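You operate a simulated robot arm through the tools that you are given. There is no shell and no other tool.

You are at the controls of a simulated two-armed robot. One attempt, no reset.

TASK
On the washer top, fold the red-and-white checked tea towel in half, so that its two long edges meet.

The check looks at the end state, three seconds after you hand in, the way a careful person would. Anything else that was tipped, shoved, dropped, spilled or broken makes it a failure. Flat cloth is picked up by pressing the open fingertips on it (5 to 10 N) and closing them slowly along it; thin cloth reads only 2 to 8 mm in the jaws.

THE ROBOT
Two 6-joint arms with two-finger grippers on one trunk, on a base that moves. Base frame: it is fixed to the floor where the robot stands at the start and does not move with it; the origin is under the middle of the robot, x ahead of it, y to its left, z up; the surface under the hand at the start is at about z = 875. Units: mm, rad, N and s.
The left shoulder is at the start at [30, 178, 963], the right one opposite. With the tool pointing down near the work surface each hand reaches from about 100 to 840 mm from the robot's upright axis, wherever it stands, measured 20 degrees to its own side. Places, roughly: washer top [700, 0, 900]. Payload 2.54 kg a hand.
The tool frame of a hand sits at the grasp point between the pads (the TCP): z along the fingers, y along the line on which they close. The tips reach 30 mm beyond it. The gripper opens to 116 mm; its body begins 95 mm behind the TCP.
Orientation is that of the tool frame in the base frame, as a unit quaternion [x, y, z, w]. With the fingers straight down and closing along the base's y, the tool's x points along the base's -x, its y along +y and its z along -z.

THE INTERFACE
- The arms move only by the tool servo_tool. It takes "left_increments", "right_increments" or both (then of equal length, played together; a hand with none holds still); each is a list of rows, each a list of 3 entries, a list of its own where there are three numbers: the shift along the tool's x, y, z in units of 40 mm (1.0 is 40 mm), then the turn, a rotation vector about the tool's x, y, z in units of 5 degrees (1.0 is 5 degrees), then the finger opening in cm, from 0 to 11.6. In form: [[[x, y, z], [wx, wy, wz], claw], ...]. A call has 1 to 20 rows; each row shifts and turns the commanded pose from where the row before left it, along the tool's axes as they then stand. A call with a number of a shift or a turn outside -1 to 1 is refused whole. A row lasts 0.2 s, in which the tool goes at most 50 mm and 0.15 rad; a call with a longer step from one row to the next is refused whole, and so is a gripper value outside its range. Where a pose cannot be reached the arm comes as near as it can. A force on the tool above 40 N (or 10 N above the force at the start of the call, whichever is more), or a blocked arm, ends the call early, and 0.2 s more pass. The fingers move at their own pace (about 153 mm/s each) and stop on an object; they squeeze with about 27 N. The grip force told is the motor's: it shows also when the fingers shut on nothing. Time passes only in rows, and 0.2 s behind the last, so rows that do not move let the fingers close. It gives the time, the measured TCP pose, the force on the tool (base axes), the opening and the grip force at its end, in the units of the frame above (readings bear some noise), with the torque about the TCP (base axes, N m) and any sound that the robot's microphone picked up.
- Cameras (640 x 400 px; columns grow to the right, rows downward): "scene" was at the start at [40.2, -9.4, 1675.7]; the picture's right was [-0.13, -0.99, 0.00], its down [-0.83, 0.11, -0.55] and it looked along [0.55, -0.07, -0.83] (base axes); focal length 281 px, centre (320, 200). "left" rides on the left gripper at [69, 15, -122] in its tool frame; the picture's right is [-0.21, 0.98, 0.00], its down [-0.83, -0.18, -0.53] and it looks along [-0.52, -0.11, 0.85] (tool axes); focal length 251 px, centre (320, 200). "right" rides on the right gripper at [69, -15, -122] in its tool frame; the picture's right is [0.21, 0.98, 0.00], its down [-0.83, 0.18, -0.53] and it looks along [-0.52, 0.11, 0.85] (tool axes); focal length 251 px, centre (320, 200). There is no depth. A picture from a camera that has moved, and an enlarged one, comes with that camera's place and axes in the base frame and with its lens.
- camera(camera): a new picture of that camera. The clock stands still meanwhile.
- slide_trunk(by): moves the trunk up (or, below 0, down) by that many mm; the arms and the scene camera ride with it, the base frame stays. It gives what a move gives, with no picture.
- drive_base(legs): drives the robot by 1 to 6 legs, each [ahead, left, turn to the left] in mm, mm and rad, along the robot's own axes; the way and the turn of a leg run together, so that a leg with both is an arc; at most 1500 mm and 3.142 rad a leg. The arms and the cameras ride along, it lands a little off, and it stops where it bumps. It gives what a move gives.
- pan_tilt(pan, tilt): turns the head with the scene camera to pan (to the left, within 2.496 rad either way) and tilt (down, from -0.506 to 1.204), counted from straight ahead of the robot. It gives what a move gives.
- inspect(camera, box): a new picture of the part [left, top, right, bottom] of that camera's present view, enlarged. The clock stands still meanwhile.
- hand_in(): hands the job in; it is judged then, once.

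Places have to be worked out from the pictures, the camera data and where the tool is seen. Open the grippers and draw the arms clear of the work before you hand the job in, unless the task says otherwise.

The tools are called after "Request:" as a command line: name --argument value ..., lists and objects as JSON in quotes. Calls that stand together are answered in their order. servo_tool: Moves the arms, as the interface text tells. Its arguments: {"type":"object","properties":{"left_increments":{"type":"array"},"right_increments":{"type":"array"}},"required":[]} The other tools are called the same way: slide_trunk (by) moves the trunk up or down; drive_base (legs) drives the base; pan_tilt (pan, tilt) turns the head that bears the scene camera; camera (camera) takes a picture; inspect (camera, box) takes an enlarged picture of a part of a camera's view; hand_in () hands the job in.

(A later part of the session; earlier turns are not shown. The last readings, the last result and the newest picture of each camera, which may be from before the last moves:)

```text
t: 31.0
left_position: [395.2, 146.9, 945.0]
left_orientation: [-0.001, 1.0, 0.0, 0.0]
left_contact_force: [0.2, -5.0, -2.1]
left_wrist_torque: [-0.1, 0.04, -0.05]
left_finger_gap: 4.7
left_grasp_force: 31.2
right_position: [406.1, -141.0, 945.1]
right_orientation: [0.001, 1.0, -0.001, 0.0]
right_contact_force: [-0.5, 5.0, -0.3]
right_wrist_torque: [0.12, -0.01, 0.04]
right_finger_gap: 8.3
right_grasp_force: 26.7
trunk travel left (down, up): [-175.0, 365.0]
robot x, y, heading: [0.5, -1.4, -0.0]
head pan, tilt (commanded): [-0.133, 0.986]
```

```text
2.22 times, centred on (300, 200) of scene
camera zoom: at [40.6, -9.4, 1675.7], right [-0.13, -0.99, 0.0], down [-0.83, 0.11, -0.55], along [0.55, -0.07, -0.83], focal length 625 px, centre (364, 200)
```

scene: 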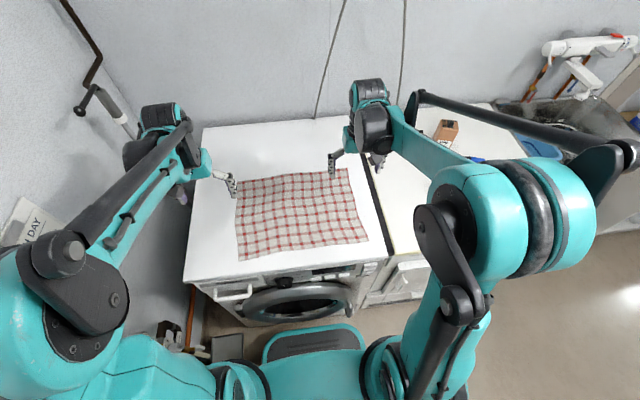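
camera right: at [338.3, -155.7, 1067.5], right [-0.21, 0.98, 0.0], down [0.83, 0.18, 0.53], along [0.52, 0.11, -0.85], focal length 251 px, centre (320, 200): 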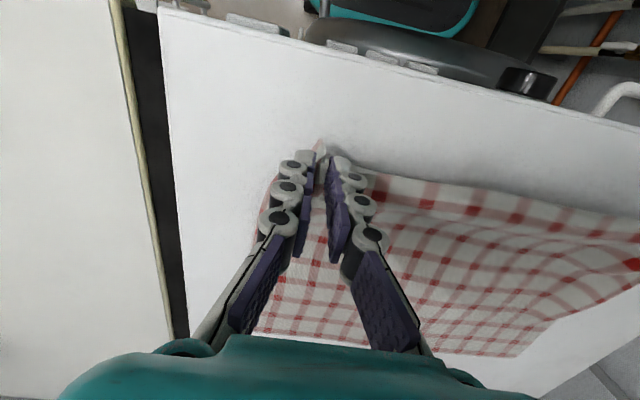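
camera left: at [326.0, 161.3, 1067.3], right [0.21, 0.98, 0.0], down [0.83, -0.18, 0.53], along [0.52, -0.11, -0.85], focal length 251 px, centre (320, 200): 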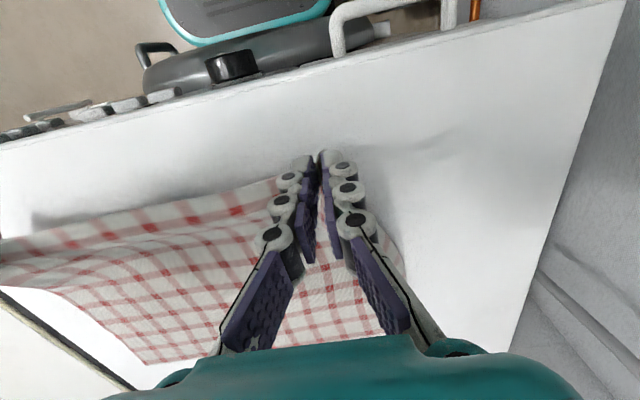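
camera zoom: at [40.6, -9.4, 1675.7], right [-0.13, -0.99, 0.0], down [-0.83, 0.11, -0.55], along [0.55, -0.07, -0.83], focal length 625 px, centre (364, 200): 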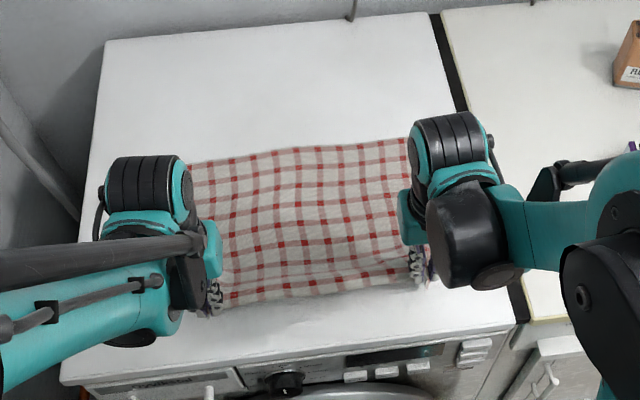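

Both hands hold and the near edge is taut between them (about 5 N along y). The far edge now lies at x≈668–676. I'll carry the edge along an arc over the middle line, starting with the first part.

Request:
servo_tool --left_increments '[[[-0.1625, 0, -0.325], [0, 0, 0], 0], [[-0.1625, 0, -0.325], [0, 0, 0], 0], [[-0.2125, 0, -0.275], [0, 0, 0], 0], [[-0.2125, 0, -0.275], [0, 0, 0], 0], [[-0.275, 0, -0.2125], [0, 0, 0], 0], [[-0.275, 0, -0.2125], [0, 0, 0], 0], [[-0.325, 0, -0.1625], [0, 0, 0], 0], [[-0.325, 0, -0.1625], [0, 0, 0], 0], [[0, 0, 0], [0, 0, 0], 0]]' --right_increments '[[[-0.1625, 0, -0.325], [0, 0, 0], 0], [[-0.1625, 0, -0.325], [0, 0, 0], 0], [[-0.2125, 0, -0.275], [0, 0, 0], 0], [[-0.2125, 0, -0.275], [0, 0, 0], 0], [[-0.275, 0, -0.2125], [0, 0, 0], 0], [[-0.275, 0, -0.2125], [0, 0, 0], 0], [[-0.325, 0, -0.1625], [0, 0, 0], 0], [[-0.325, 0, -0.1625], [0, 0, 0], 0], [[0, 0, 0], [0, 0, 0], 0]]'

Request:
camera --camera "left"

Request:
camera --camera "right"

Request:
inspect --camera "scene" --box '[180, 110, 420, 290]'

```text
t: 33.0
left_position: [471.1, 147.1, 1024.3]
left_orientation: [0.0, 1.0, 0.001, 0.0]
left_contact_force: [0.0, -4.4, 1.3]
left_wrist_torque: [-0.16, -0.01, -0.04]
left_finger_gap: 2.5
left_grasp_force: 23.6
right_position: [484.9, -139.9, 1024.1]
right_orientation: [0.0, 1.0, 0.001, 0.0]
right_contact_force: [-0.3, 5.0, -0.6]
right_wrist_torque: [0.18, -0.01, 0.06]
right_finger_gap: 8.3
right_grasp_force: 27.0
trunk travel left (down, up): [-175.0, 365.0]
robot x, y, heading: [1.4, 3.6, 0.0]
head pan, tilt (commanded): [-0.133, 0.986]
```

```text
taken
camera left: at [402.7, 161.7, 1145.7], right [0.21, 0.98, 0.0], down [0.83, -0.18, 0.53], along [0.52, -0.11, -0.85], focal length 251 px, centre (320, 200)
```

left: 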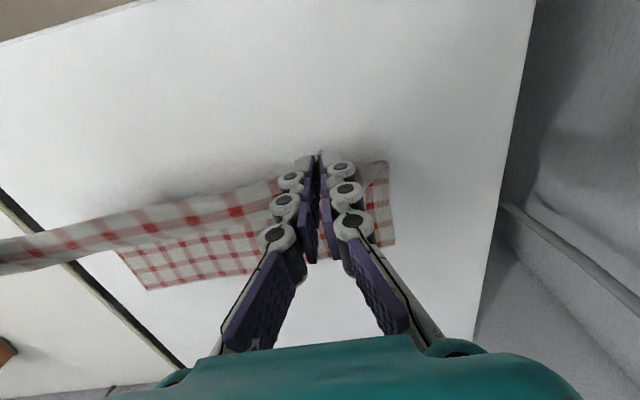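

```text
taken
camera right: at [415.3, -155.9, 1146.0], right [-0.21, 0.98, 0.0], down [0.83, 0.18, 0.53], along [0.52, 0.11, -0.85], focal length 251 px, centre (320, 200)
```

right: 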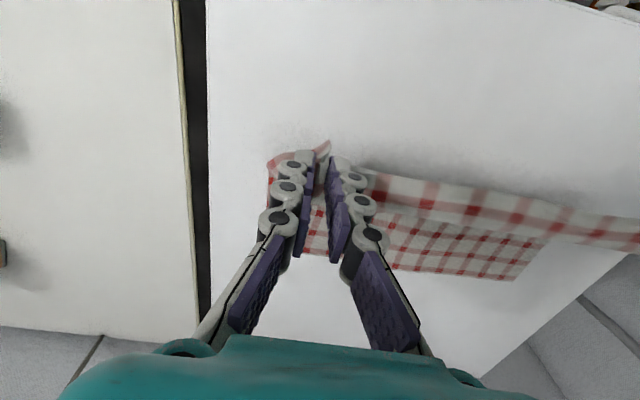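

```text
2.22 times, centred on (300, 200) of scene
camera zoom: at [39.7, -9.4, 1675.7], right [-0.13, -0.99, 0.0], down [-0.83, 0.11, -0.55], along [0.55, -0.07, -0.83], focal length 625 px, centre (364, 200)
```

zoom: 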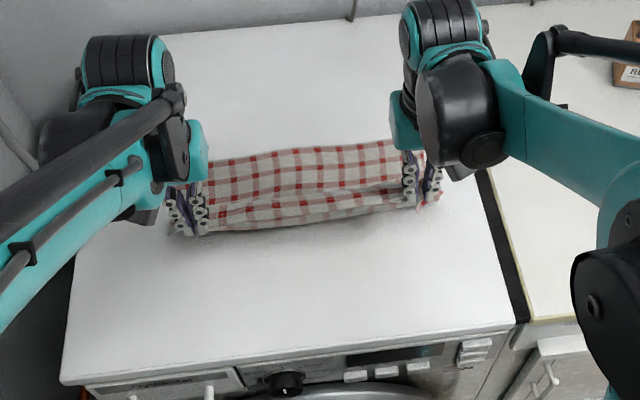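

The left gap dropped to 2.5 mm, so it may be slipping under the sideways tension. I'll enlarge the left view and relax the tension by moving both hands inward a few mm.

Request:
servo_tool --left_increments '[[[0, -0.1, 0], [0, 0, 0], 0], [[0, 0, 0], [0, 0, 0], 0]]' --right_increments '[[[0, 0.1, 0], [0, 0, 0], 0], [[0, 0, 0], [0, 0, 0], 0]]'

Request:
inspect --camera "left" --box '[220, 120, 420, 245]'

Request:
inspect --camera "scene" --box '[220, 150, 380, 250]'

```text
t: 33.6
left_position: [472.6, 143.0, 1023.1]
left_orientation: [0.0, 1.0, 0.0, 0.0]
left_contact_force: [0.3, -0.1, 2.2]
left_wrist_torque: [-0.04, -0.06, 0.0]
left_finger_gap: 1.8
left_grasp_force: 24.2
right_position: [484.5, -138.2, 1022.5]
right_orientation: [0.001, 1.0, 0.0, 0.0]
right_contact_force: [-0.1, -0.8, 1.0]
right_wrist_torque: [-0.01, 0.0, 0.03]
right_finger_gap: 8.2
right_grasp_force: 26.7
trunk travel left (down, up): [-175.0, 365.0]
robot x, y, heading: [1.5, 1.0, -0.003]
head pan, tilt (commanded): [-0.133, 0.986]
```

```text
3.20 times, centred on (320, 182) of left
camera zoom: at [402.9, 157.4, 1145.2], right [0.21, 0.98, 0.0], down [0.83, -0.18, 0.53], along [0.52, -0.11, -0.85], focal length 805 px, centre (320, 256)
```

zoom: 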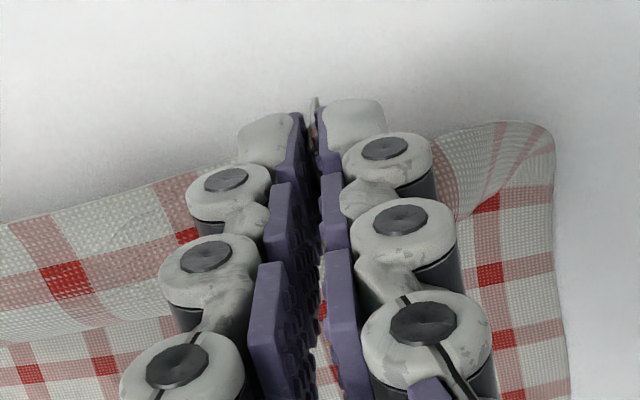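

```text
4.00 times, centred on (300, 200) of scene
camera zoom: at [40.3, -9.5, 1675.7], right [-0.13, -0.99, 0.0], down [-0.83, 0.11, -0.55], along [0.55, -0.07, -0.83], focal length 1125 px, centre (400, 200)
```

zoom: 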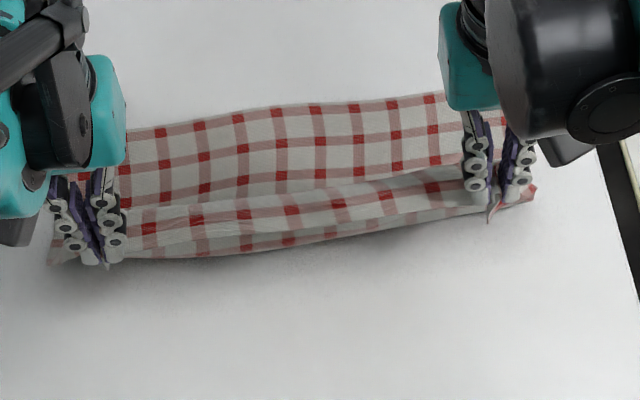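

The left still holds, but thinly at 1.8 mm, and the tension is now zero. I'll carry on over the middle with slack and a slight backward tilt of the hands, so the edge turns over as the cloth does.

Request:
servo_tool --left_increments '[[[-0.3475, 0, -0.0625], [0, 0.4, 0], 0], [[-0.345, 0, -0.0745], [0, 0.4, 0], 0], [[-0.399, 0, 0.012], [0, 0.4, 0], 0], [[-0.3995, 0, -0.002], [0, 0.4, 0], 0], [[-0.415, 0, 0.096], [0, 0.4, 0], 0], [[0, 0, 0], [0, 0, 0], 0]]' --right_increments '[[[-0.3475, 0, -0.0625], [0, 0.4, 0], 0], [[-0.345, 0, -0.0745], [0, 0.4, 0], 0], [[-0.399, 0, 0.012], [0, 0.4, 0], 0], [[-0.3995, 0, -0.002], [0, 0.4, 0], 0], [[-0.415, 0, 0.096], [0, 0.4, 0], 0], [[0, 0, 0], [0, 0, 0], 0]]'

Request:
inspect --camera "scene" --box '[220, 120, 396, 230]'

Request:
camera --camera "left"

```text
t: 35.0
left_position: [545.5, 143.8, 1019.6]
left_orientation: [0.0, 0.996, 0.0, -0.088]
left_contact_force: [-0.4, -0.3, 0.4]
left_wrist_torque: [0.15, 0.01, -0.04]
left_finger_gap: 2.2
left_grasp_force: 22.3
right_position: [558.2, -137.8, 1021.3]
right_orientation: [0.0, 0.996, 0.0, -0.088]
right_contact_force: [-0.3, -0.1, -0.2]
right_wrist_torque: [-0.01, -0.06, -0.02]
right_finger_gap: 8.3
right_grasp_force: 26.4
trunk travel left (down, up): [-175.0, 365.0]
robot x, y, heading: [1.4, -0.4, -0.001]
head pan, tilt (commanded): [-0.133, 0.986]
```

```text
3.64 times, centred on (308, 175) of scene
camera zoom: at [38.2, -9.4, 1675.8], right [-0.13, -0.99, 0.0], down [-0.83, 0.11, -0.55], along [0.55, -0.07, -0.83], focal length 1023 px, centre (364, 291)
```

zoom: 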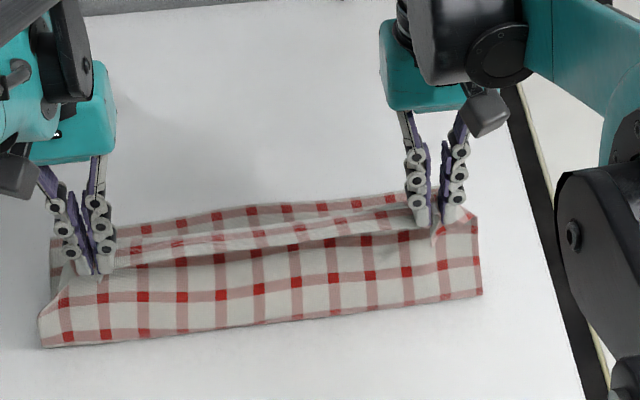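

```text
taken
camera left: at [498.9, 157.5, 1152.1], right [0.21, 0.98, -0.04], down [0.91, -0.18, 0.38], along [0.37, -0.11, -0.92], focal length 251 px, centre (320, 200)
```

left: 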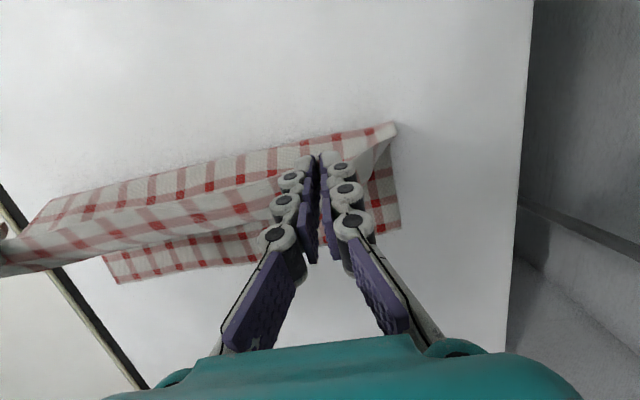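

The towel is turning over nicely, both grips hold, and the fold is forming at x≈538. The far edge reads (666,214) to (680,-191). I'll continue forward and down.

Request:
servo_tool --left_increments '[[[-0.418, 0, 0.081], [0, 0.4, 0], 0], [[-0.417, 0, 0.172], [0, 0.4, 0], 0], [[-0.423, 0, 0.1575], [0, 0.4, 0], 0], [[-0.401, 0, 0.228], [0, 0.4, 0], 0], [[0, 0, 0], [0, 0, 0], 0]]' --right_increments '[[[-0.418, 0, 0.081], [0, 0.4, 0], 0], [[-0.417, 0, 0.172], [0, 0.4, 0], 0], [[-0.423, 0, 0.1575], [0, 0.4, 0], 0], [[-0.401, 0, 0.228], [0, 0.4, 0], 0], [[0, 0, 0], [0, 0, 0], 0]]'

Request:
inspect --camera "scene" --box '[220, 120, 396, 230]'

Request:
camera --camera "left"

Request:
camera --camera "right"

```text
t: 36.2
left_position: [606.3, 141.2, 979.6]
left_orientation: [0.0, 0.988, 0.0, -0.156]
left_contact_force: [-1.1, -0.3, -1.3]
left_wrist_torque: [-0.03, -0.02, 0.02]
left_finger_gap: 5.1
left_grasp_force: 29.6
right_position: [616.1, -136.4, 980.9]
right_orientation: [0.0, 0.988, 0.0, -0.156]
right_contact_force: [-0.2, 0.4, 0.4]
right_wrist_torque: [-0.02, -0.03, -0.02]
right_finger_gap: 8.4
right_grasp_force: 27.1
trunk travel left (down, up): [-175.0, 365.0]
robot x, y, heading: [-0.9, 3.6, 0.001]
head pan, tilt (commanded): [-0.133, 0.986]
```

```text
3.64 times, centred on (308, 175) of scene
camera zoom: at [38.8, -9.4, 1675.8], right [-0.13, -0.99, 0.0], down [-0.83, 0.11, -0.55], along [0.55, -0.07, -0.83], focal length 1023 px, centre (364, 291)
```

zoom: 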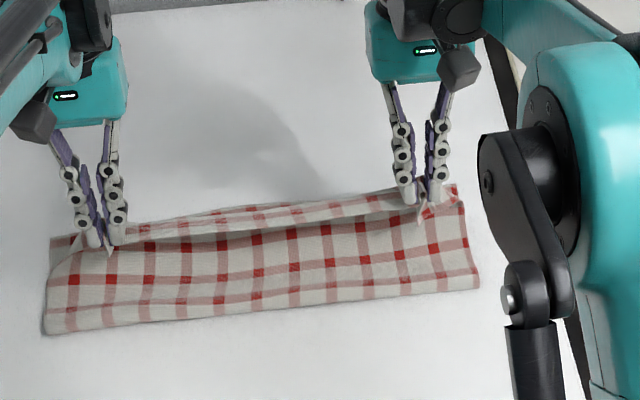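

```text
taken
camera left: at [577.2, 157.2, 1117.6], right [0.2, 0.98, -0.07], down [0.95, -0.18, 0.25], along [0.24, -0.11, -0.97], focal length 251 px, centre (320, 200)
```

left: 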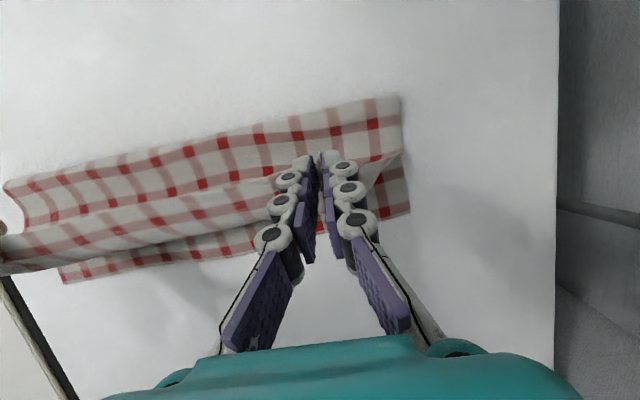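

```text
taken
camera right: at [589.0, -152.1, 1117.7], right [-0.2, 0.98, 0.07], down [0.95, 0.18, 0.25], along [0.23, 0.11, -0.97], focal length 251 px, centre (320, 200)
```

right: 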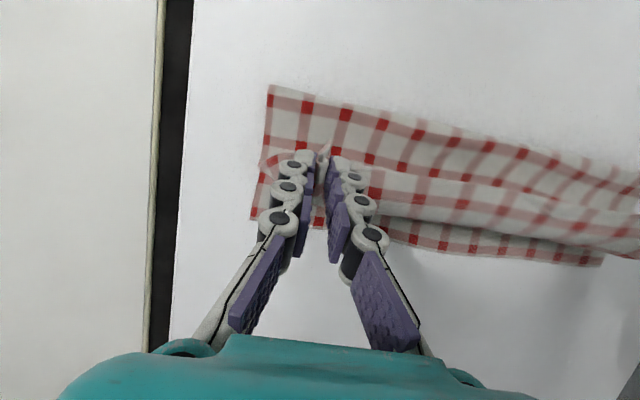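

Both grips are good (5.1 and 8.4 mm), and in mid-span the edge has flopped forward over the crest. The fold is at x≈553 with slack in the upper layer, so I'll lower mostly straight down first to let the fold roll back, then move forward.

Request:
servo_tool --left_increments '[[[-0.1375, 0, 0.262], [0, 0, 0], 0], [[-0.1375, 0, 0.262], [0, 0, 0], 0], [[-0.1375, 0, 0.262], [0, 0, 0], 0], [[-0.273, 0, 0.086], [0, 0, 0], 0], [[-0.273, 0, 0.086], [0, 0, 0], 0], [[-0.273, 0, 0.086], [0, 0, 0], 0], [[0, 0, 0], [0, 0, 0], 0]]' --right_increments '[[[-0.1375, 0, 0.262], [0, 0, 0], 0], [[-0.1375, 0, 0.262], [0, 0, 0], 0], [[-0.1375, 0, 0.262], [0, 0, 0], 0], [[-0.273, 0, 0.086], [0, 0, 0], 0], [[-0.273, 0, 0.086], [0, 0, 0], 0], [[-0.273, 0, 0.086], [0, 0, 0], 0], [[0, 0, 0], [0, 0, 0], 0]]'

Request:
inspect --camera "scene" --box '[220, 120, 396, 230]'

Request:
camera --camera "left"

Request:
camera --camera "right"

```text
t: 37.8
left_position: [638.6, 143.0, 924.0]
left_orientation: [0.0, 0.988, 0.0, -0.156]
left_contact_force: [-0.3, -0.1, -2.4]
left_wrist_torque: [0.0, -0.02, -0.01]
left_finger_gap: 5.5
left_grasp_force: 28.8
right_position: [651.9, -135.0, 924.0]
right_orientation: [0.0, 0.988, 0.0, -0.156]
right_contact_force: [-0.1, 0.2, -0.1]
right_wrist_torque: [0.0, -0.02, 0.02]
right_finger_gap: 8.5
right_grasp_force: 27.1
trunk travel left (down, up): [-175.0, 365.0]
robot x, y, heading: [-0.8, -1.1, -0.003]
head pan, tilt (commanded): [-0.133, 0.986]
```

```text
3.64 times, centred on (308, 175) of scene
camera zoom: at [39.6, -9.5, 1675.7], right [-0.13, -0.99, 0.0], down [-0.83, 0.11, -0.55], along [0.55, -0.07, -0.83], focal length 1023 px, centre (364, 291)
```

zoom: 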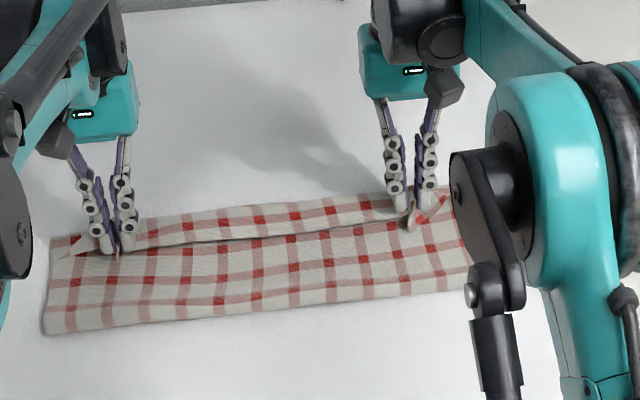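

```text
taken
camera left: at [611.2, 157.8, 1062.1], right [0.2, 0.98, -0.07], down [0.95, -0.18, 0.25], along [0.24, -0.11, -0.97], focal length 251 px, centre (320, 200)
```

left: 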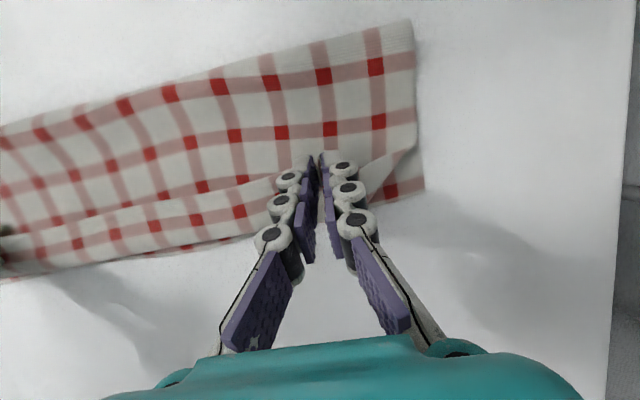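

```text
taken
camera right: at [624.6, -151.0, 1062.3], right [-0.2, 0.98, 0.07], down [0.95, 0.18, 0.25], along [0.23, 0.11, -0.97], focal length 251 px, centre (320, 200)
```

right: 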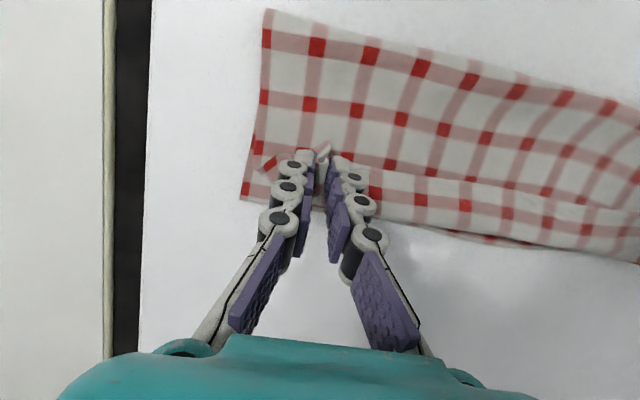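

The upper layer is nearly down. I'll enlarge the wrist views to see how the edges lie relative to each other.

Request:
inspect --camera "left" --box '[60, 100, 300, 250]'

Request:
inspect --camera "right" --box '[330, 120, 570, 270]'

Request:
inspect --camera "scene" --box '[225, 150, 353, 230]'

```text
2.67 times, centred on (180, 175) of left
camera zoom: at [611.2, 157.8, 1062.1], right [0.2, 0.98, -0.07], down [0.95, -0.18, 0.25], along [0.24, -0.11, -0.97], focal length 670 px, centre (693, 267)
```

zoom: 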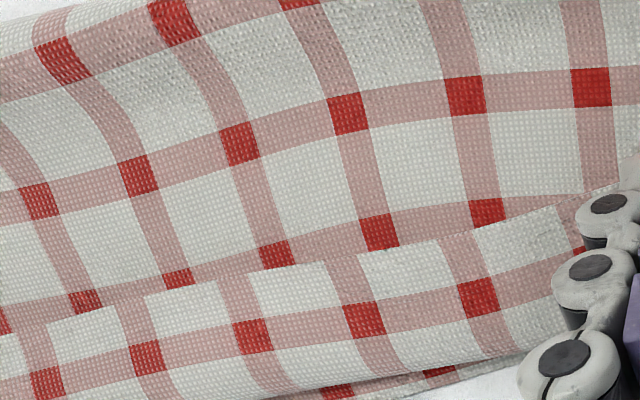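

```text
2.67 times, centred on (450, 195) of right
camera zoom: at [624.6, -151.0, 1062.3], right [-0.2, 0.98, 0.07], down [0.95, 0.18, 0.25], along [0.23, 0.11, -0.97], focal length 670 px, centre (-27, 213)
```

zoom: 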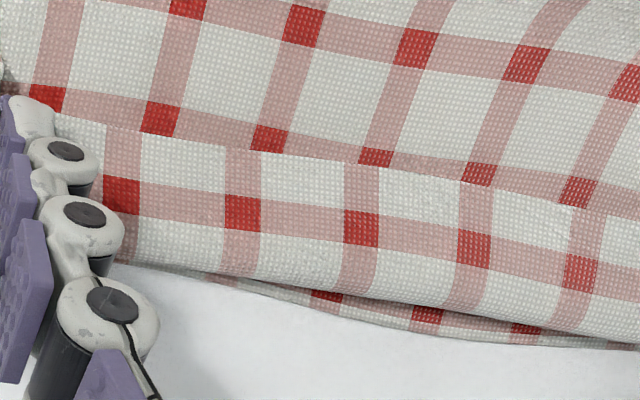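

```text
5.00 times, centred on (289, 190) of scene
camera zoom: at [39.6, -9.5, 1675.7], right [-0.13, -0.99, 0.0], down [-0.83, 0.11, -0.55], along [0.55, -0.07, -0.83], focal length 1406 px, centre (475, 250)
```

zoom: 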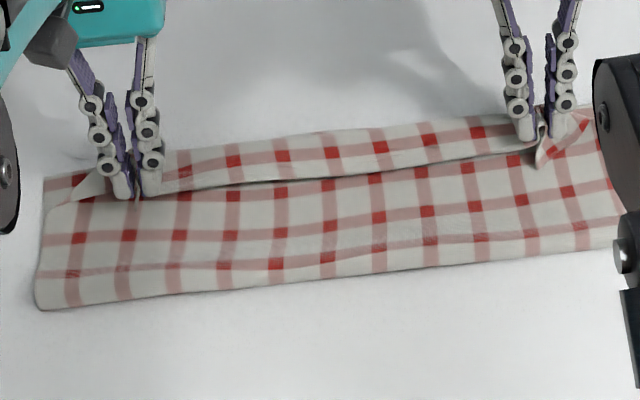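

The leading 40 mm has curled back on top, because the towel was peeled too far and its fold sits at x≈548 instead of about 518. I'll carry the edge back a way so the body lies down again, then come forward lower with the edge kept straighter.

Request:
servo_tool --left_increments '[[[0.3456, 0, -0.295], [0, 0, 0], 0], [[0.3456, 0, -0.295], [0, 0, 0], 0], [[0.3505, 0, 0], [0, 0, 0], 0], [[0.3505, 0, 0], [0, 0, 0], 0], [[0.3505, 0, 0], [0, 0, 0], 0], [[0.312, 0, 0.119], [0, 0, 0], 0], [[0.312, 0, 0.119], [0, 0, 0], 0], [[0.312, 0, 0.119], [0, 0, 0], 0], [[0.365, 0, 0.171], [0, 0, 0], 0], [[0.365, 0, 0.171], [0, 0, 0], 0], [[0, 0, 0], [0, 0, 0], 0]]' --right_increments '[[[0.3456, 0, -0.295], [0, 0, 0], 0], [[0.3456, 0, -0.295], [0, 0, 0], 0], [[0.3505, 0, 0], [0, 0, 0], 0], [[0.3505, 0, 0], [0, 0, 0], 0], [[0.3505, 0, 0], [0, 0, 0], 0], [[0.312, 0, 0.119], [0, 0, 0], 0], [[0.312, 0, 0.119], [0, 0, 0], 0], [[0.312, 0, 0.119], [0, 0, 0], 0], [[0.365, 0, 0.171], [0, 0, 0], 0], [[0.365, 0, 0.171], [0, 0, 0], 0], [[0, 0, 0], [0, 0, 0], 0]]'

Request:
inspect --camera "scene" --box '[220, 120, 396, 230]'

Request:
camera --camera "left"

Request:
camera --camera "right"

```text
t: 40.2
left_position: [508.7, 143.3, 961.6]
left_orientation: [0.0, 0.988, 0.0, -0.156]
left_contact_force: [1.0, -0.2, -0.3]
left_wrist_torque: [-0.01, 0.01, 0.02]
left_finger_gap: 3.9
left_grasp_force: 24.7
right_position: [521.1, -136.6, 961.7]
right_orientation: [0.0, 0.988, 0.0, -0.157]
right_contact_force: [0.2, -0.6, 0.8]
right_wrist_torque: [0.01, 0.01, 0.02]
right_finger_gap: 8.2
right_grasp_force: 27.1
trunk travel left (down, up): [-175.0, 365.0]
robot x, y, heading: [-2.1, -0.5, -0.004]
head pan, tilt (commanded): [-0.133, 0.986]
```

```text
3.64 times, centred on (308, 175) of scene
camera zoom: at [41.1, -9.5, 1675.7], right [-0.13, -0.99, 0.0], down [-0.83, 0.11, -0.55], along [0.55, -0.07, -0.83], focal length 1023 px, centre (364, 291)
```

zoom: 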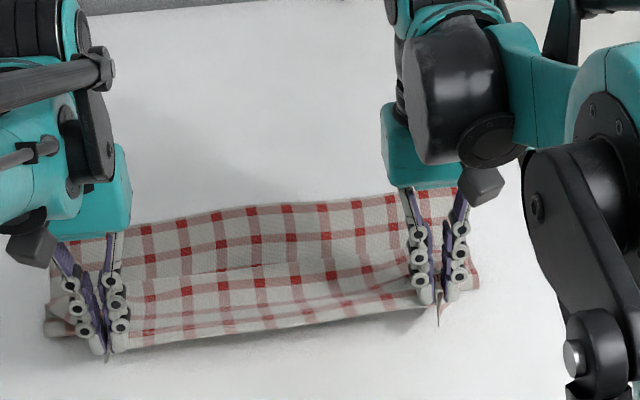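

```text
taken
camera left: at [480.5, 158.0, 1099.6], right [0.2, 0.98, -0.07], down [0.95, -0.18, 0.25], along [0.23, -0.11, -0.97], focal length 251 px, centre (320, 200)
```

left: 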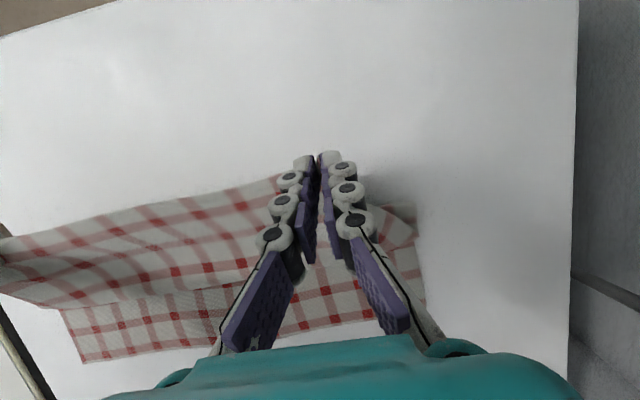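

```text
taken
camera right: at [494.4, -151.7, 1099.3], right [-0.2, 0.98, 0.07], down [0.95, 0.18, 0.25], along [0.23, 0.11, -0.97], focal length 251 px, centre (320, 200)
```

right: 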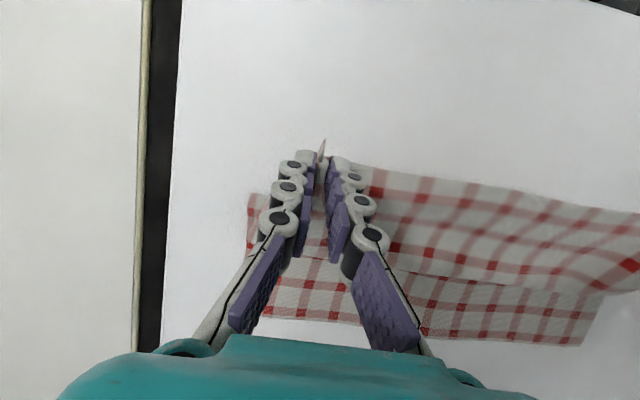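

I'll enlarge the view to see how the slack body lies between the raised edge and the table.

Request:
inspect --camera "scene" --box '[225, 160, 353, 240]'

Request:
inspect --camera "left" --box '[40, 170, 280, 370]'

Request:
inspect --camera "left" --box '[300, 140, 460, 260]'

```text
5.00 times, centred on (289, 200) of scene
camera zoom: at [41.1, -9.5, 1675.7], right [-0.13, -0.99, 0.0], down [-0.83, 0.11, -0.55], along [0.55, -0.07, -0.83], focal length 1406 px, centre (475, 200)
```

zoom: 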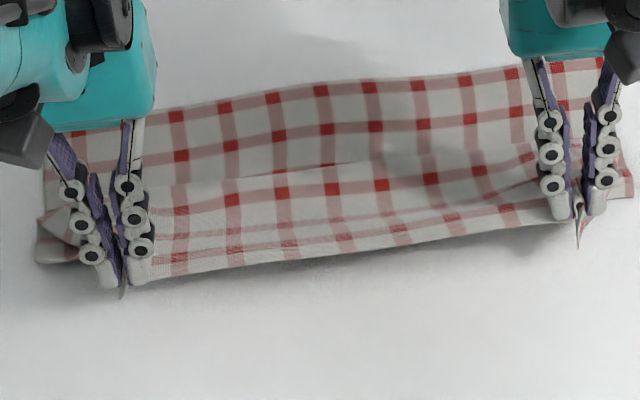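

```text
2.00 times, centred on (160, 270) of left
camera zoom: at [480.5, 158.0, 1099.6], right [0.2, 0.98, -0.07], down [0.95, -0.18, 0.25], along [0.23, -0.11, -0.97], focal length 503 px, centre (640, 60)
```

zoom: 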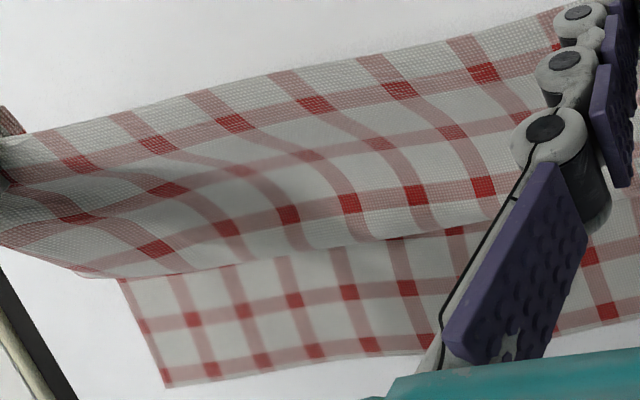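

```text
3.33 times, centred on (380, 200) of left
camera zoom: at [480.5, 158.0, 1099.6], right [0.2, 0.98, -0.07], down [0.95, -0.18, 0.25], along [0.23, -0.11, -0.97], focal length 838 px, centre (120, 200)
```

zoom: 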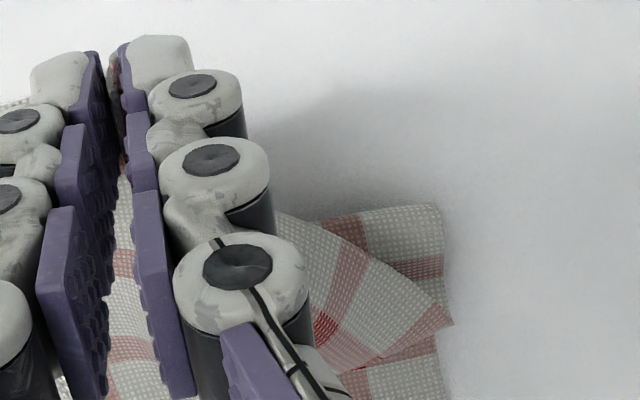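

The edge strip lies back over the body in a Z shape because there was too much slack. I'll lift the edge high and slightly back so the body hangs straight and lies down to x≈510, then redo the laying with the cloth kept just taut.

Request:
servo_tool --left_increments '[[[0.2665, 0, -0.271], [0, 0, 0], 0], [[0.2665, 0, -0.271], [0, 0, 0], 0], [[0.2665, 0, -0.271], [0, 0, 0], 0], [[0.2665, 0, -0.271], [0, 0, 0], 0], [[0.2665, 0, -0.271], [0, 0, 0], 0], [[0, 0, 0], [0, 0, 0], 0]]' --right_increments '[[[0.2665, 0, -0.271], [0, 0, 0], 0], [[0.2665, 0, -0.271], [0, 0, 0], 0], [[0.2665, 0, -0.271], [0, 0, 0], 0], [[0.2665, 0, -0.271], [0, 0, 0], 0], [[0.2665, 0, -0.271], [0, 0, 0], 0], [[0, 0, 0], [0, 0, 0], 0]]'

Request:
inspect --camera "scene" --box '[220, 120, 396, 230]'

Request:
camera --camera "left"

Request:
camera --camera "right"

```text
t: 41.6
left_position: [474.7, 142.4, 1029.9]
left_orientation: [0.0, 0.988, 0.0, -0.156]
left_contact_force: [0.1, -0.1, -1.9]
left_wrist_torque: [-0.01, 0.04, 0.01]
left_finger_gap: 5.0
left_grasp_force: 28.9
right_position: [487.5, -136.9, 1030.6]
right_orientation: [0.0, 0.988, 0.0, -0.157]
right_contact_force: [0.7, -0.1, -0.2]
right_wrist_torque: [0.0, 0.06, 0.03]
right_finger_gap: 8.4
right_grasp_force: 26.9
trunk travel left (down, up): [-175.0, 365.0]
robot x, y, heading: [1.5, 4.1, 0.001]
head pan, tilt (commanded): [-0.133, 0.986]
```

```text
3.64 times, centred on (308, 175) of scene
camera zoom: at [41.2, -9.5, 1675.6], right [-0.13, -0.99, 0.0], down [-0.83, 0.11, -0.55], along [0.55, -0.07, -0.83], focal length 1023 px, centre (364, 291)
```

zoom: 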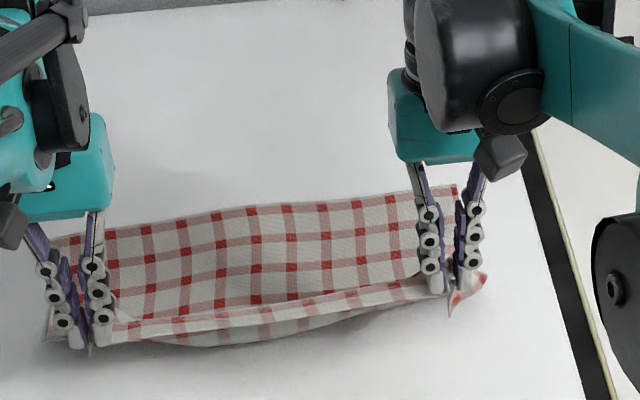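

```text
taken
camera left: at [446.9, 157.8, 1167.4], right [0.2, 0.98, -0.07], down [0.95, -0.18, 0.25], along [0.23, -0.11, -0.97], focal length 251 px, centre (320, 200)
```

left: 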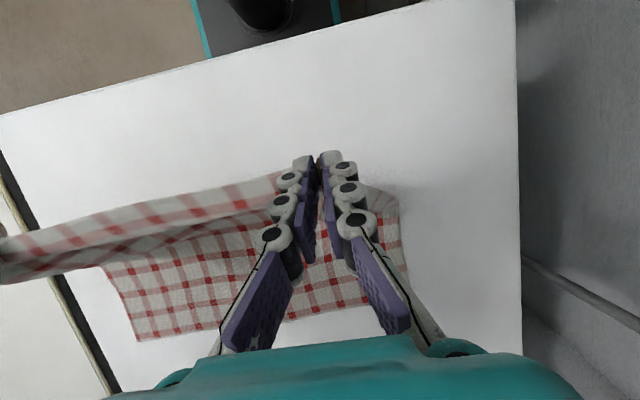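

```text
taken
camera right: at [460.6, -150.8, 1168.0], right [-0.2, 0.98, 0.07], down [0.95, 0.18, 0.25], along [0.23, 0.11, -0.97], focal length 251 px, centre (320, 200)
```

right: 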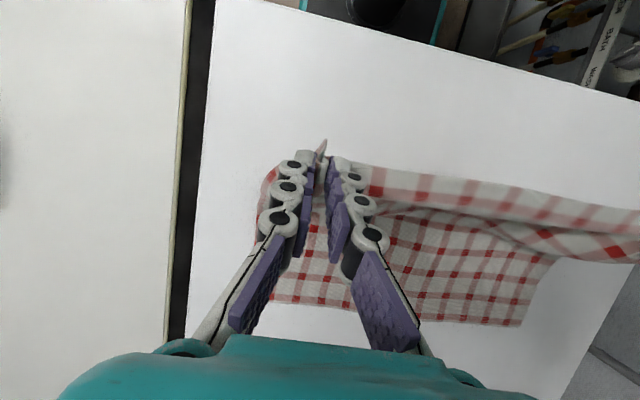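

The body hangs straight now and lies flat from about x≈510. I'll go forward along a circle of radius 140 mm about the middle line, keeping the cloth just taut and tilting a bit more on the way.

Request:
servo_tool --left_increments '[[[-0.3085, 0, -0.2158], [0, 0.2, 0], 0], [[-0.326, 0, -0.189], [0, 0.2, 0], 0], [[-0.339, 0, -0.158], [0, 0.2, 0], 0], [[-0.353, 0, -0.133], [0, 0.2, 0], 0], [[-0.364, 0, -0.101], [0, 0.2, 0], 0], [[-0.3695, 0, -0.07], [0, 0.2, 0], 0], [[-0.374, 0, -0.038], [0, 0.2, 0], 0], [[-0.378, 0, -0.005], [0, 0.2, 0], 0], [[0, 0, 0], [0, 0, 0], 0]]' --right_increments '[[[-0.3085, 0, -0.2158], [0, 0.2, 0], 0], [[-0.326, 0, -0.189], [0, 0.2, 0], 0], [[-0.339, 0, -0.158], [0, 0.2, 0], 0], [[-0.353, 0, -0.133], [0, 0.2, 0], 0], [[-0.364, 0, -0.101], [0, 0.2, 0], 0], [[-0.3695, 0, -0.07], [0, 0.2, 0], 0], [[-0.374, 0, -0.038], [0, 0.2, 0], 0], [[-0.378, 0, -0.005], [0, 0.2, 0], 0], [[0, 0, 0], [0, 0, 0], 0]]'

Request:
inspect --camera "scene" --box '[220, 120, 396, 230]'

Request:
camera --camera "left"

Request:
camera --camera "right"

```text
t: 43.6
left_position: [590.8, 142.7, 1023.7]
left_orientation: [0.001, 0.976, 0.0, -0.218]
left_contact_force: [1.3, -0.2, 2.6]
left_wrist_torque: [-0.01, 0.02, 0.02]
left_finger_gap: 2.4
left_grasp_force: 27.3
right_position: [603.0, -136.7, 1023.3]
right_orientation: [0.001, 0.976, 0.0, -0.218]
right_contact_force: [0.1, 0.9, 0.3]
right_wrist_torque: [-0.03, -0.03, 0.04]
right_finger_gap: 8.3
right_grasp_force: 27.8
trunk travel left (down, up): [-175.0, 365.0]
robot x, y, heading: [2.1, -0.5, 0.005]
head pan, tilt (commanded): [-0.133, 0.986]
```

```text
3.64 times, centred on (308, 175) of scene
camera zoom: at [39.4, -9.4, 1675.8], right [-0.13, -0.99, 0.0], down [-0.83, 0.11, -0.55], along [0.55, -0.07, -0.83], focal length 1023 px, centre (364, 291)
```

zoom: 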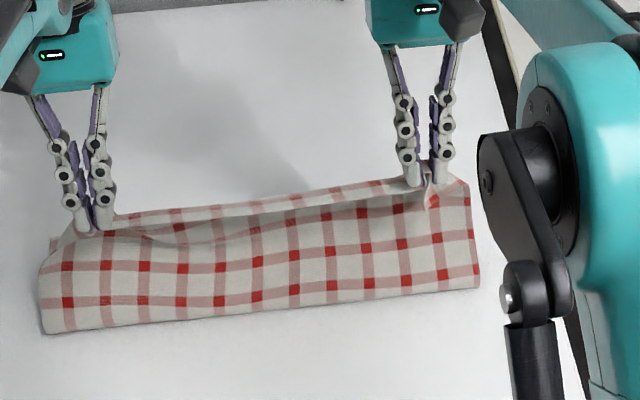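

```text
taken
camera left: at [579.8, 157.3, 1163.4], right [0.19, 0.98, -0.09], down [0.97, -0.18, 0.13], along [0.11, -0.12, -0.99], focal length 251 px, centre (320, 200)
```

left: 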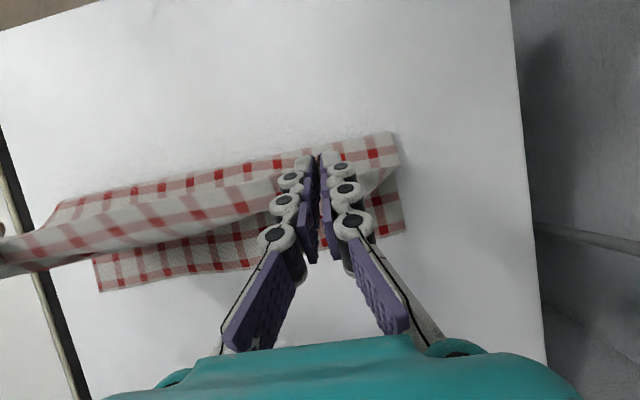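

```text
taken
camera right: at [593.2, -151.7, 1162.5], right [-0.19, 0.98, 0.09], down [0.97, 0.18, 0.13], along [0.11, 0.12, -0.99], focal length 251 px, centre (320, 200)
```

right: 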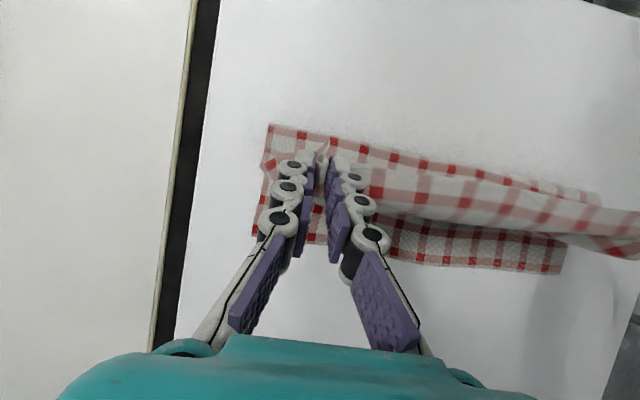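

The fold again peeled to x≈552, because the cloth leaves the pinch on the far side and takes up length. I'll go back and low so the body lies well behind the middle line, then come forward low and let the final pull set the fold.

Request:
servo_tool --left_increments '[[[0.359, 0, 0.1195], [0, 0, 0], 0], [[0.359, 0, 0.1195], [0, 0, 0], 0], [[0.359, 0, 0.1195], [0, 0, 0], 0], [[0.359, 0, 0.1195], [0, 0, 0], 0], [[0.31, 0, 0.2205], [0, 0, 0], 0], [[0.31, 0, 0.2205], [0, 0, 0], 0], [[0.31, 0, 0.2205], [0, 0, 0], 0], [[0.31, 0, 0.2205], [0, 0, 0], 0], [[0.0417, 0, 0.391], [0, 0, 0], 0], [[0.0417, 0, 0.391], [0, 0, 0], 0], [[0.0417, 0, 0.391], [0, 0, 0], 0], [[-0.103, 0, 0.297], [0, 0, 0], 0], [[-0.103, 0, 0.297], [0, 0, 0], 0], [[0, 0, 0], [0, 0, 0], 0]]' --right_increments '[[[0.359, 0, 0.1195], [0, 0, 0], 0], [[0.359, 0, 0.1195], [0, 0, 0], 0], [[0.359, 0, 0.1195], [0, 0, 0], 0], [[0.359, 0, 0.1195], [0, 0, 0], 0], [[0.31, 0, 0.2205], [0, 0, 0], 0], [[0.31, 0, 0.2205], [0, 0, 0], 0], [[0.31, 0, 0.2205], [0, 0, 0], 0], [[0.31, 0, 0.2205], [0, 0, 0], 0], [[0.0417, 0, 0.391], [0, 0, 0], 0], [[0.0417, 0, 0.391], [0, 0, 0], 0], [[0.0417, 0, 0.391], [0, 0, 0], 0], [[-0.103, 0, 0.297], [0, 0, 0], 0], [[-0.103, 0, 0.297], [0, 0, 0], 0], [[0, 0, 0], [0, 0, 0], 0]]'

Request:
inspect --camera "scene" --box '[210, 130, 386, 240]'

Request:
camera --camera "left"

Request:
camera --camera "right"

```text
t: 46.6
left_position: [441.9, 143.5, 956.1]
left_orientation: [0.0, 0.976, -0.001, -0.218]
left_contact_force: [1.1, 0.7, 4.0]
left_wrist_torque: [-0.03, -0.05, 0.04]
left_finger_gap: 1.8
left_grasp_force: 25.4
right_position: [455.1, -137.4, 956.5]
right_orientation: [0.0, 0.976, 0.001, -0.218]
right_contact_force: [0.5, 0.0, 0.4]
right_wrist_torque: [0.0, -0.02, 0.03]
right_finger_gap: 8.4
right_grasp_force: 27.0
trunk travel left (down, up): [-175.0, 365.0]
robot x, y, heading: [0.1, 0.2, -0.001]
head pan, tilt (commanded): [-0.133, 0.986]
```

```text
3.64 times, centred on (298, 185) of scene
camera zoom: at [39.9, -9.4, 1675.7], right [-0.13, -0.99, 0.0], down [-0.83, 0.11, -0.55], along [0.55, -0.07, -0.83], focal length 1023 px, centre (400, 254)
```

zoom: 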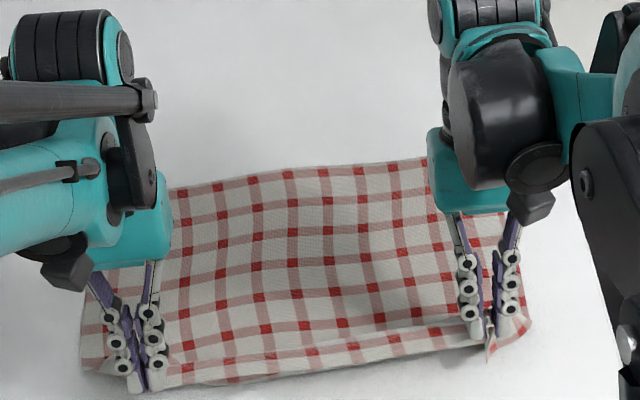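

```text
taken
camera left: at [432.3, 157.4, 1096.2], right [0.19, 0.98, -0.09], down [0.97, -0.18, 0.13], along [0.11, -0.12, -0.99], focal length 251 px, centre (320, 200)
```

left: 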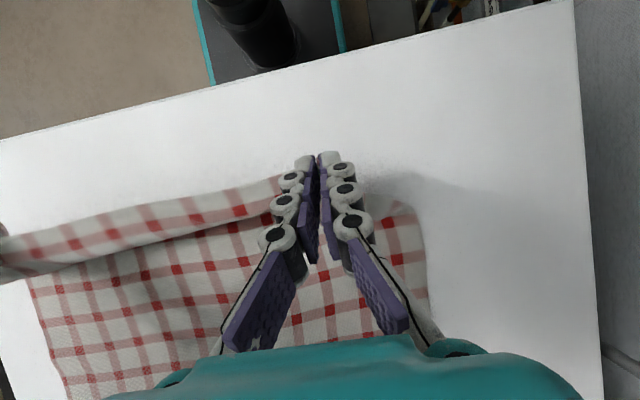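

```text
taken
camera right: at [445.7, -152.3, 1096.0], right [-0.19, 0.98, 0.09], down [0.97, 0.18, 0.13], along [0.11, 0.12, -0.99], focal length 251 px, centre (320, 200)
```

right: 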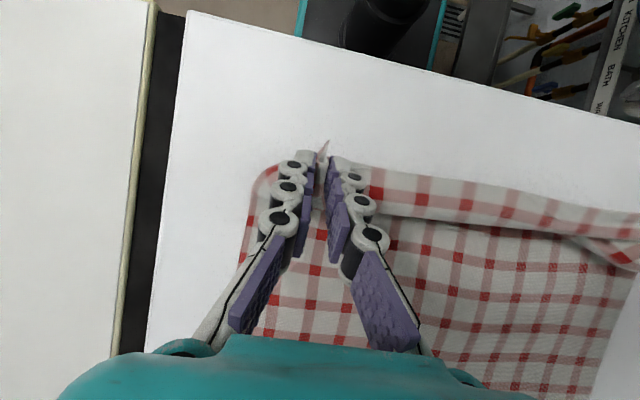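

The body now lies flat back to x≈450 and both hands still hold. I'll move forward low, tilting gradually toward 38°, and check halfway.

Request:
servo_tool --left_increments '[[[-0.256, 0, -0.119], [0, 0.24, 0], 0], [[-0.2535, 0, -0.125], [0, 0.24, 0], 0], [[-0.251, 0, -0.13], [0, 0.24, 0], 0], [[-0.248, 0, -0.135], [0, 0.24, 0], 0], [[-0.245, 0, -0.14], [0, 0.24, 0], 0], [[-0.242, 0, -0.1455], [0, 0.24, 0], 0], [[-0.239, 0, -0.1505], [0, 0.24, 0], 0], [[-0.236, 0, -0.1555], [0, 0.24, 0], 0], [[-0.2325, 0, -0.1605], [0, 0.24, 0], 0], [[-0.229, 0, -0.165], [0, 0.24, 0], 0], [[0, 0, 0], [0, 0, 0], 0]]' --right_increments '[[[-0.256, 0, -0.119], [0, 0.24, 0], 0], [[-0.2535, 0, -0.125], [0, 0.24, 0], 0], [[-0.251, 0, -0.13], [0, 0.24, 0], 0], [[-0.248, 0, -0.135], [0, 0.24, 0], 0], [[-0.245, 0, -0.14], [0, 0.24, 0], 0], [[-0.242, 0, -0.1455], [0, 0.24, 0], 0], [[-0.239, 0, -0.1505], [0, 0.24, 0], 0], [[-0.236, 0, -0.1555], [0, 0.24, 0], 0], [[-0.2325, 0, -0.1605], [0, 0.24, 0], 0], [[-0.229, 0, -0.165], [0, 0.24, 0], 0], [[0, 0, 0], [0, 0, 0], 0]]'

Request:
inspect --camera "scene" --box '[210, 130, 386, 240]'

Request:
camera --camera "left"

Request:
camera --camera "right"

```text
t: 49.0
left_position: [553.8, 141.9, 964.6]
left_orientation: [-0.002, 0.976, -0.006, -0.218]
left_contact_force: [0.1, -1.3, 2.0]
left_wrist_torque: [0.02, 0.01, 0.08]
left_finger_gap: 3.7
left_grasp_force: 31.5
left hand out of reach, approached as far as the arm can: row 2, 5, 8
right_position: [568.8, -134.4, 964.4]
right_orientation: [0.002, 0.976, 0.007, -0.219]
right_contact_force: [0.5, 0.2, -0.2]
right_wrist_torque: [0.01, 0.0, 0.02]
right_finger_gap: 8.2
right_grasp_force: 26.8
right hand out of reach, approached as far as the arm can: row 2, 5, 8
trunk travel left (down, up): [-175.0, 365.0]
robot x, y, heading: [-2.1, -2.5, 0.003]
head pan, tilt (commanded): [-0.133, 0.986]
```

```text
3.64 times, centred on (298, 185) of scene
camera zoom: at [39.7, -9.5, 1675.7], right [-0.13, -0.99, 0.0], down [-0.83, 0.11, -0.55], along [0.55, -0.07, -0.83], focal length 1023 px, centre (400, 254)
```

zoom: 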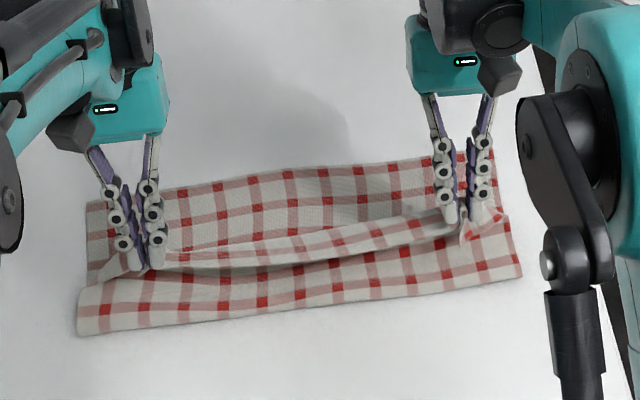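

```text
taken
camera left: at [544.1, 157.8, 1104.9], right [0.19, 0.98, -0.1], down [0.98, -0.17, 0.13], along [0.11, -0.12, -0.99], focal length 251 px, centre (320, 200)
```

left: 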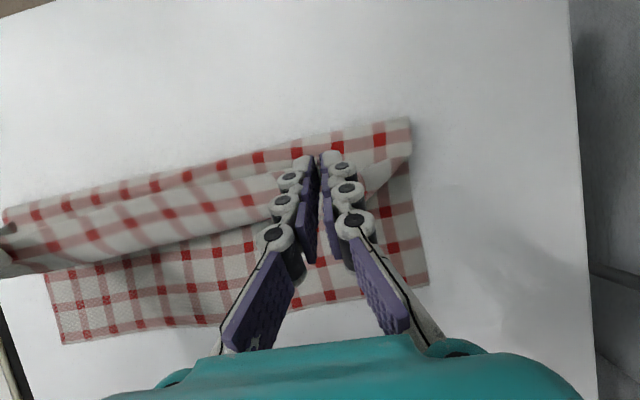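

```text
taken
camera right: at [558.4, -150.9, 1103.7], right [-0.19, 0.98, 0.1], down [0.98, 0.17, 0.13], along [0.11, 0.13, -0.99], focal length 251 px, centre (320, 200)
```

right: 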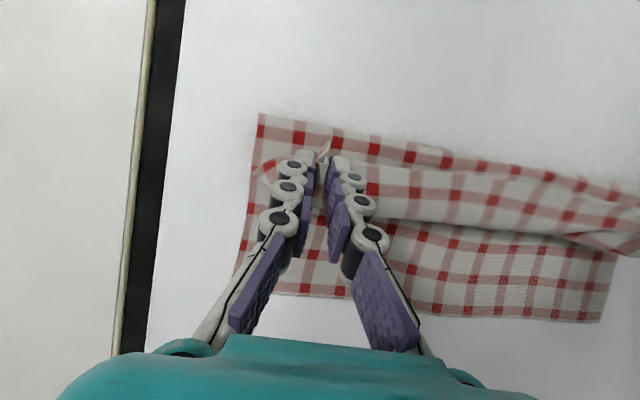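

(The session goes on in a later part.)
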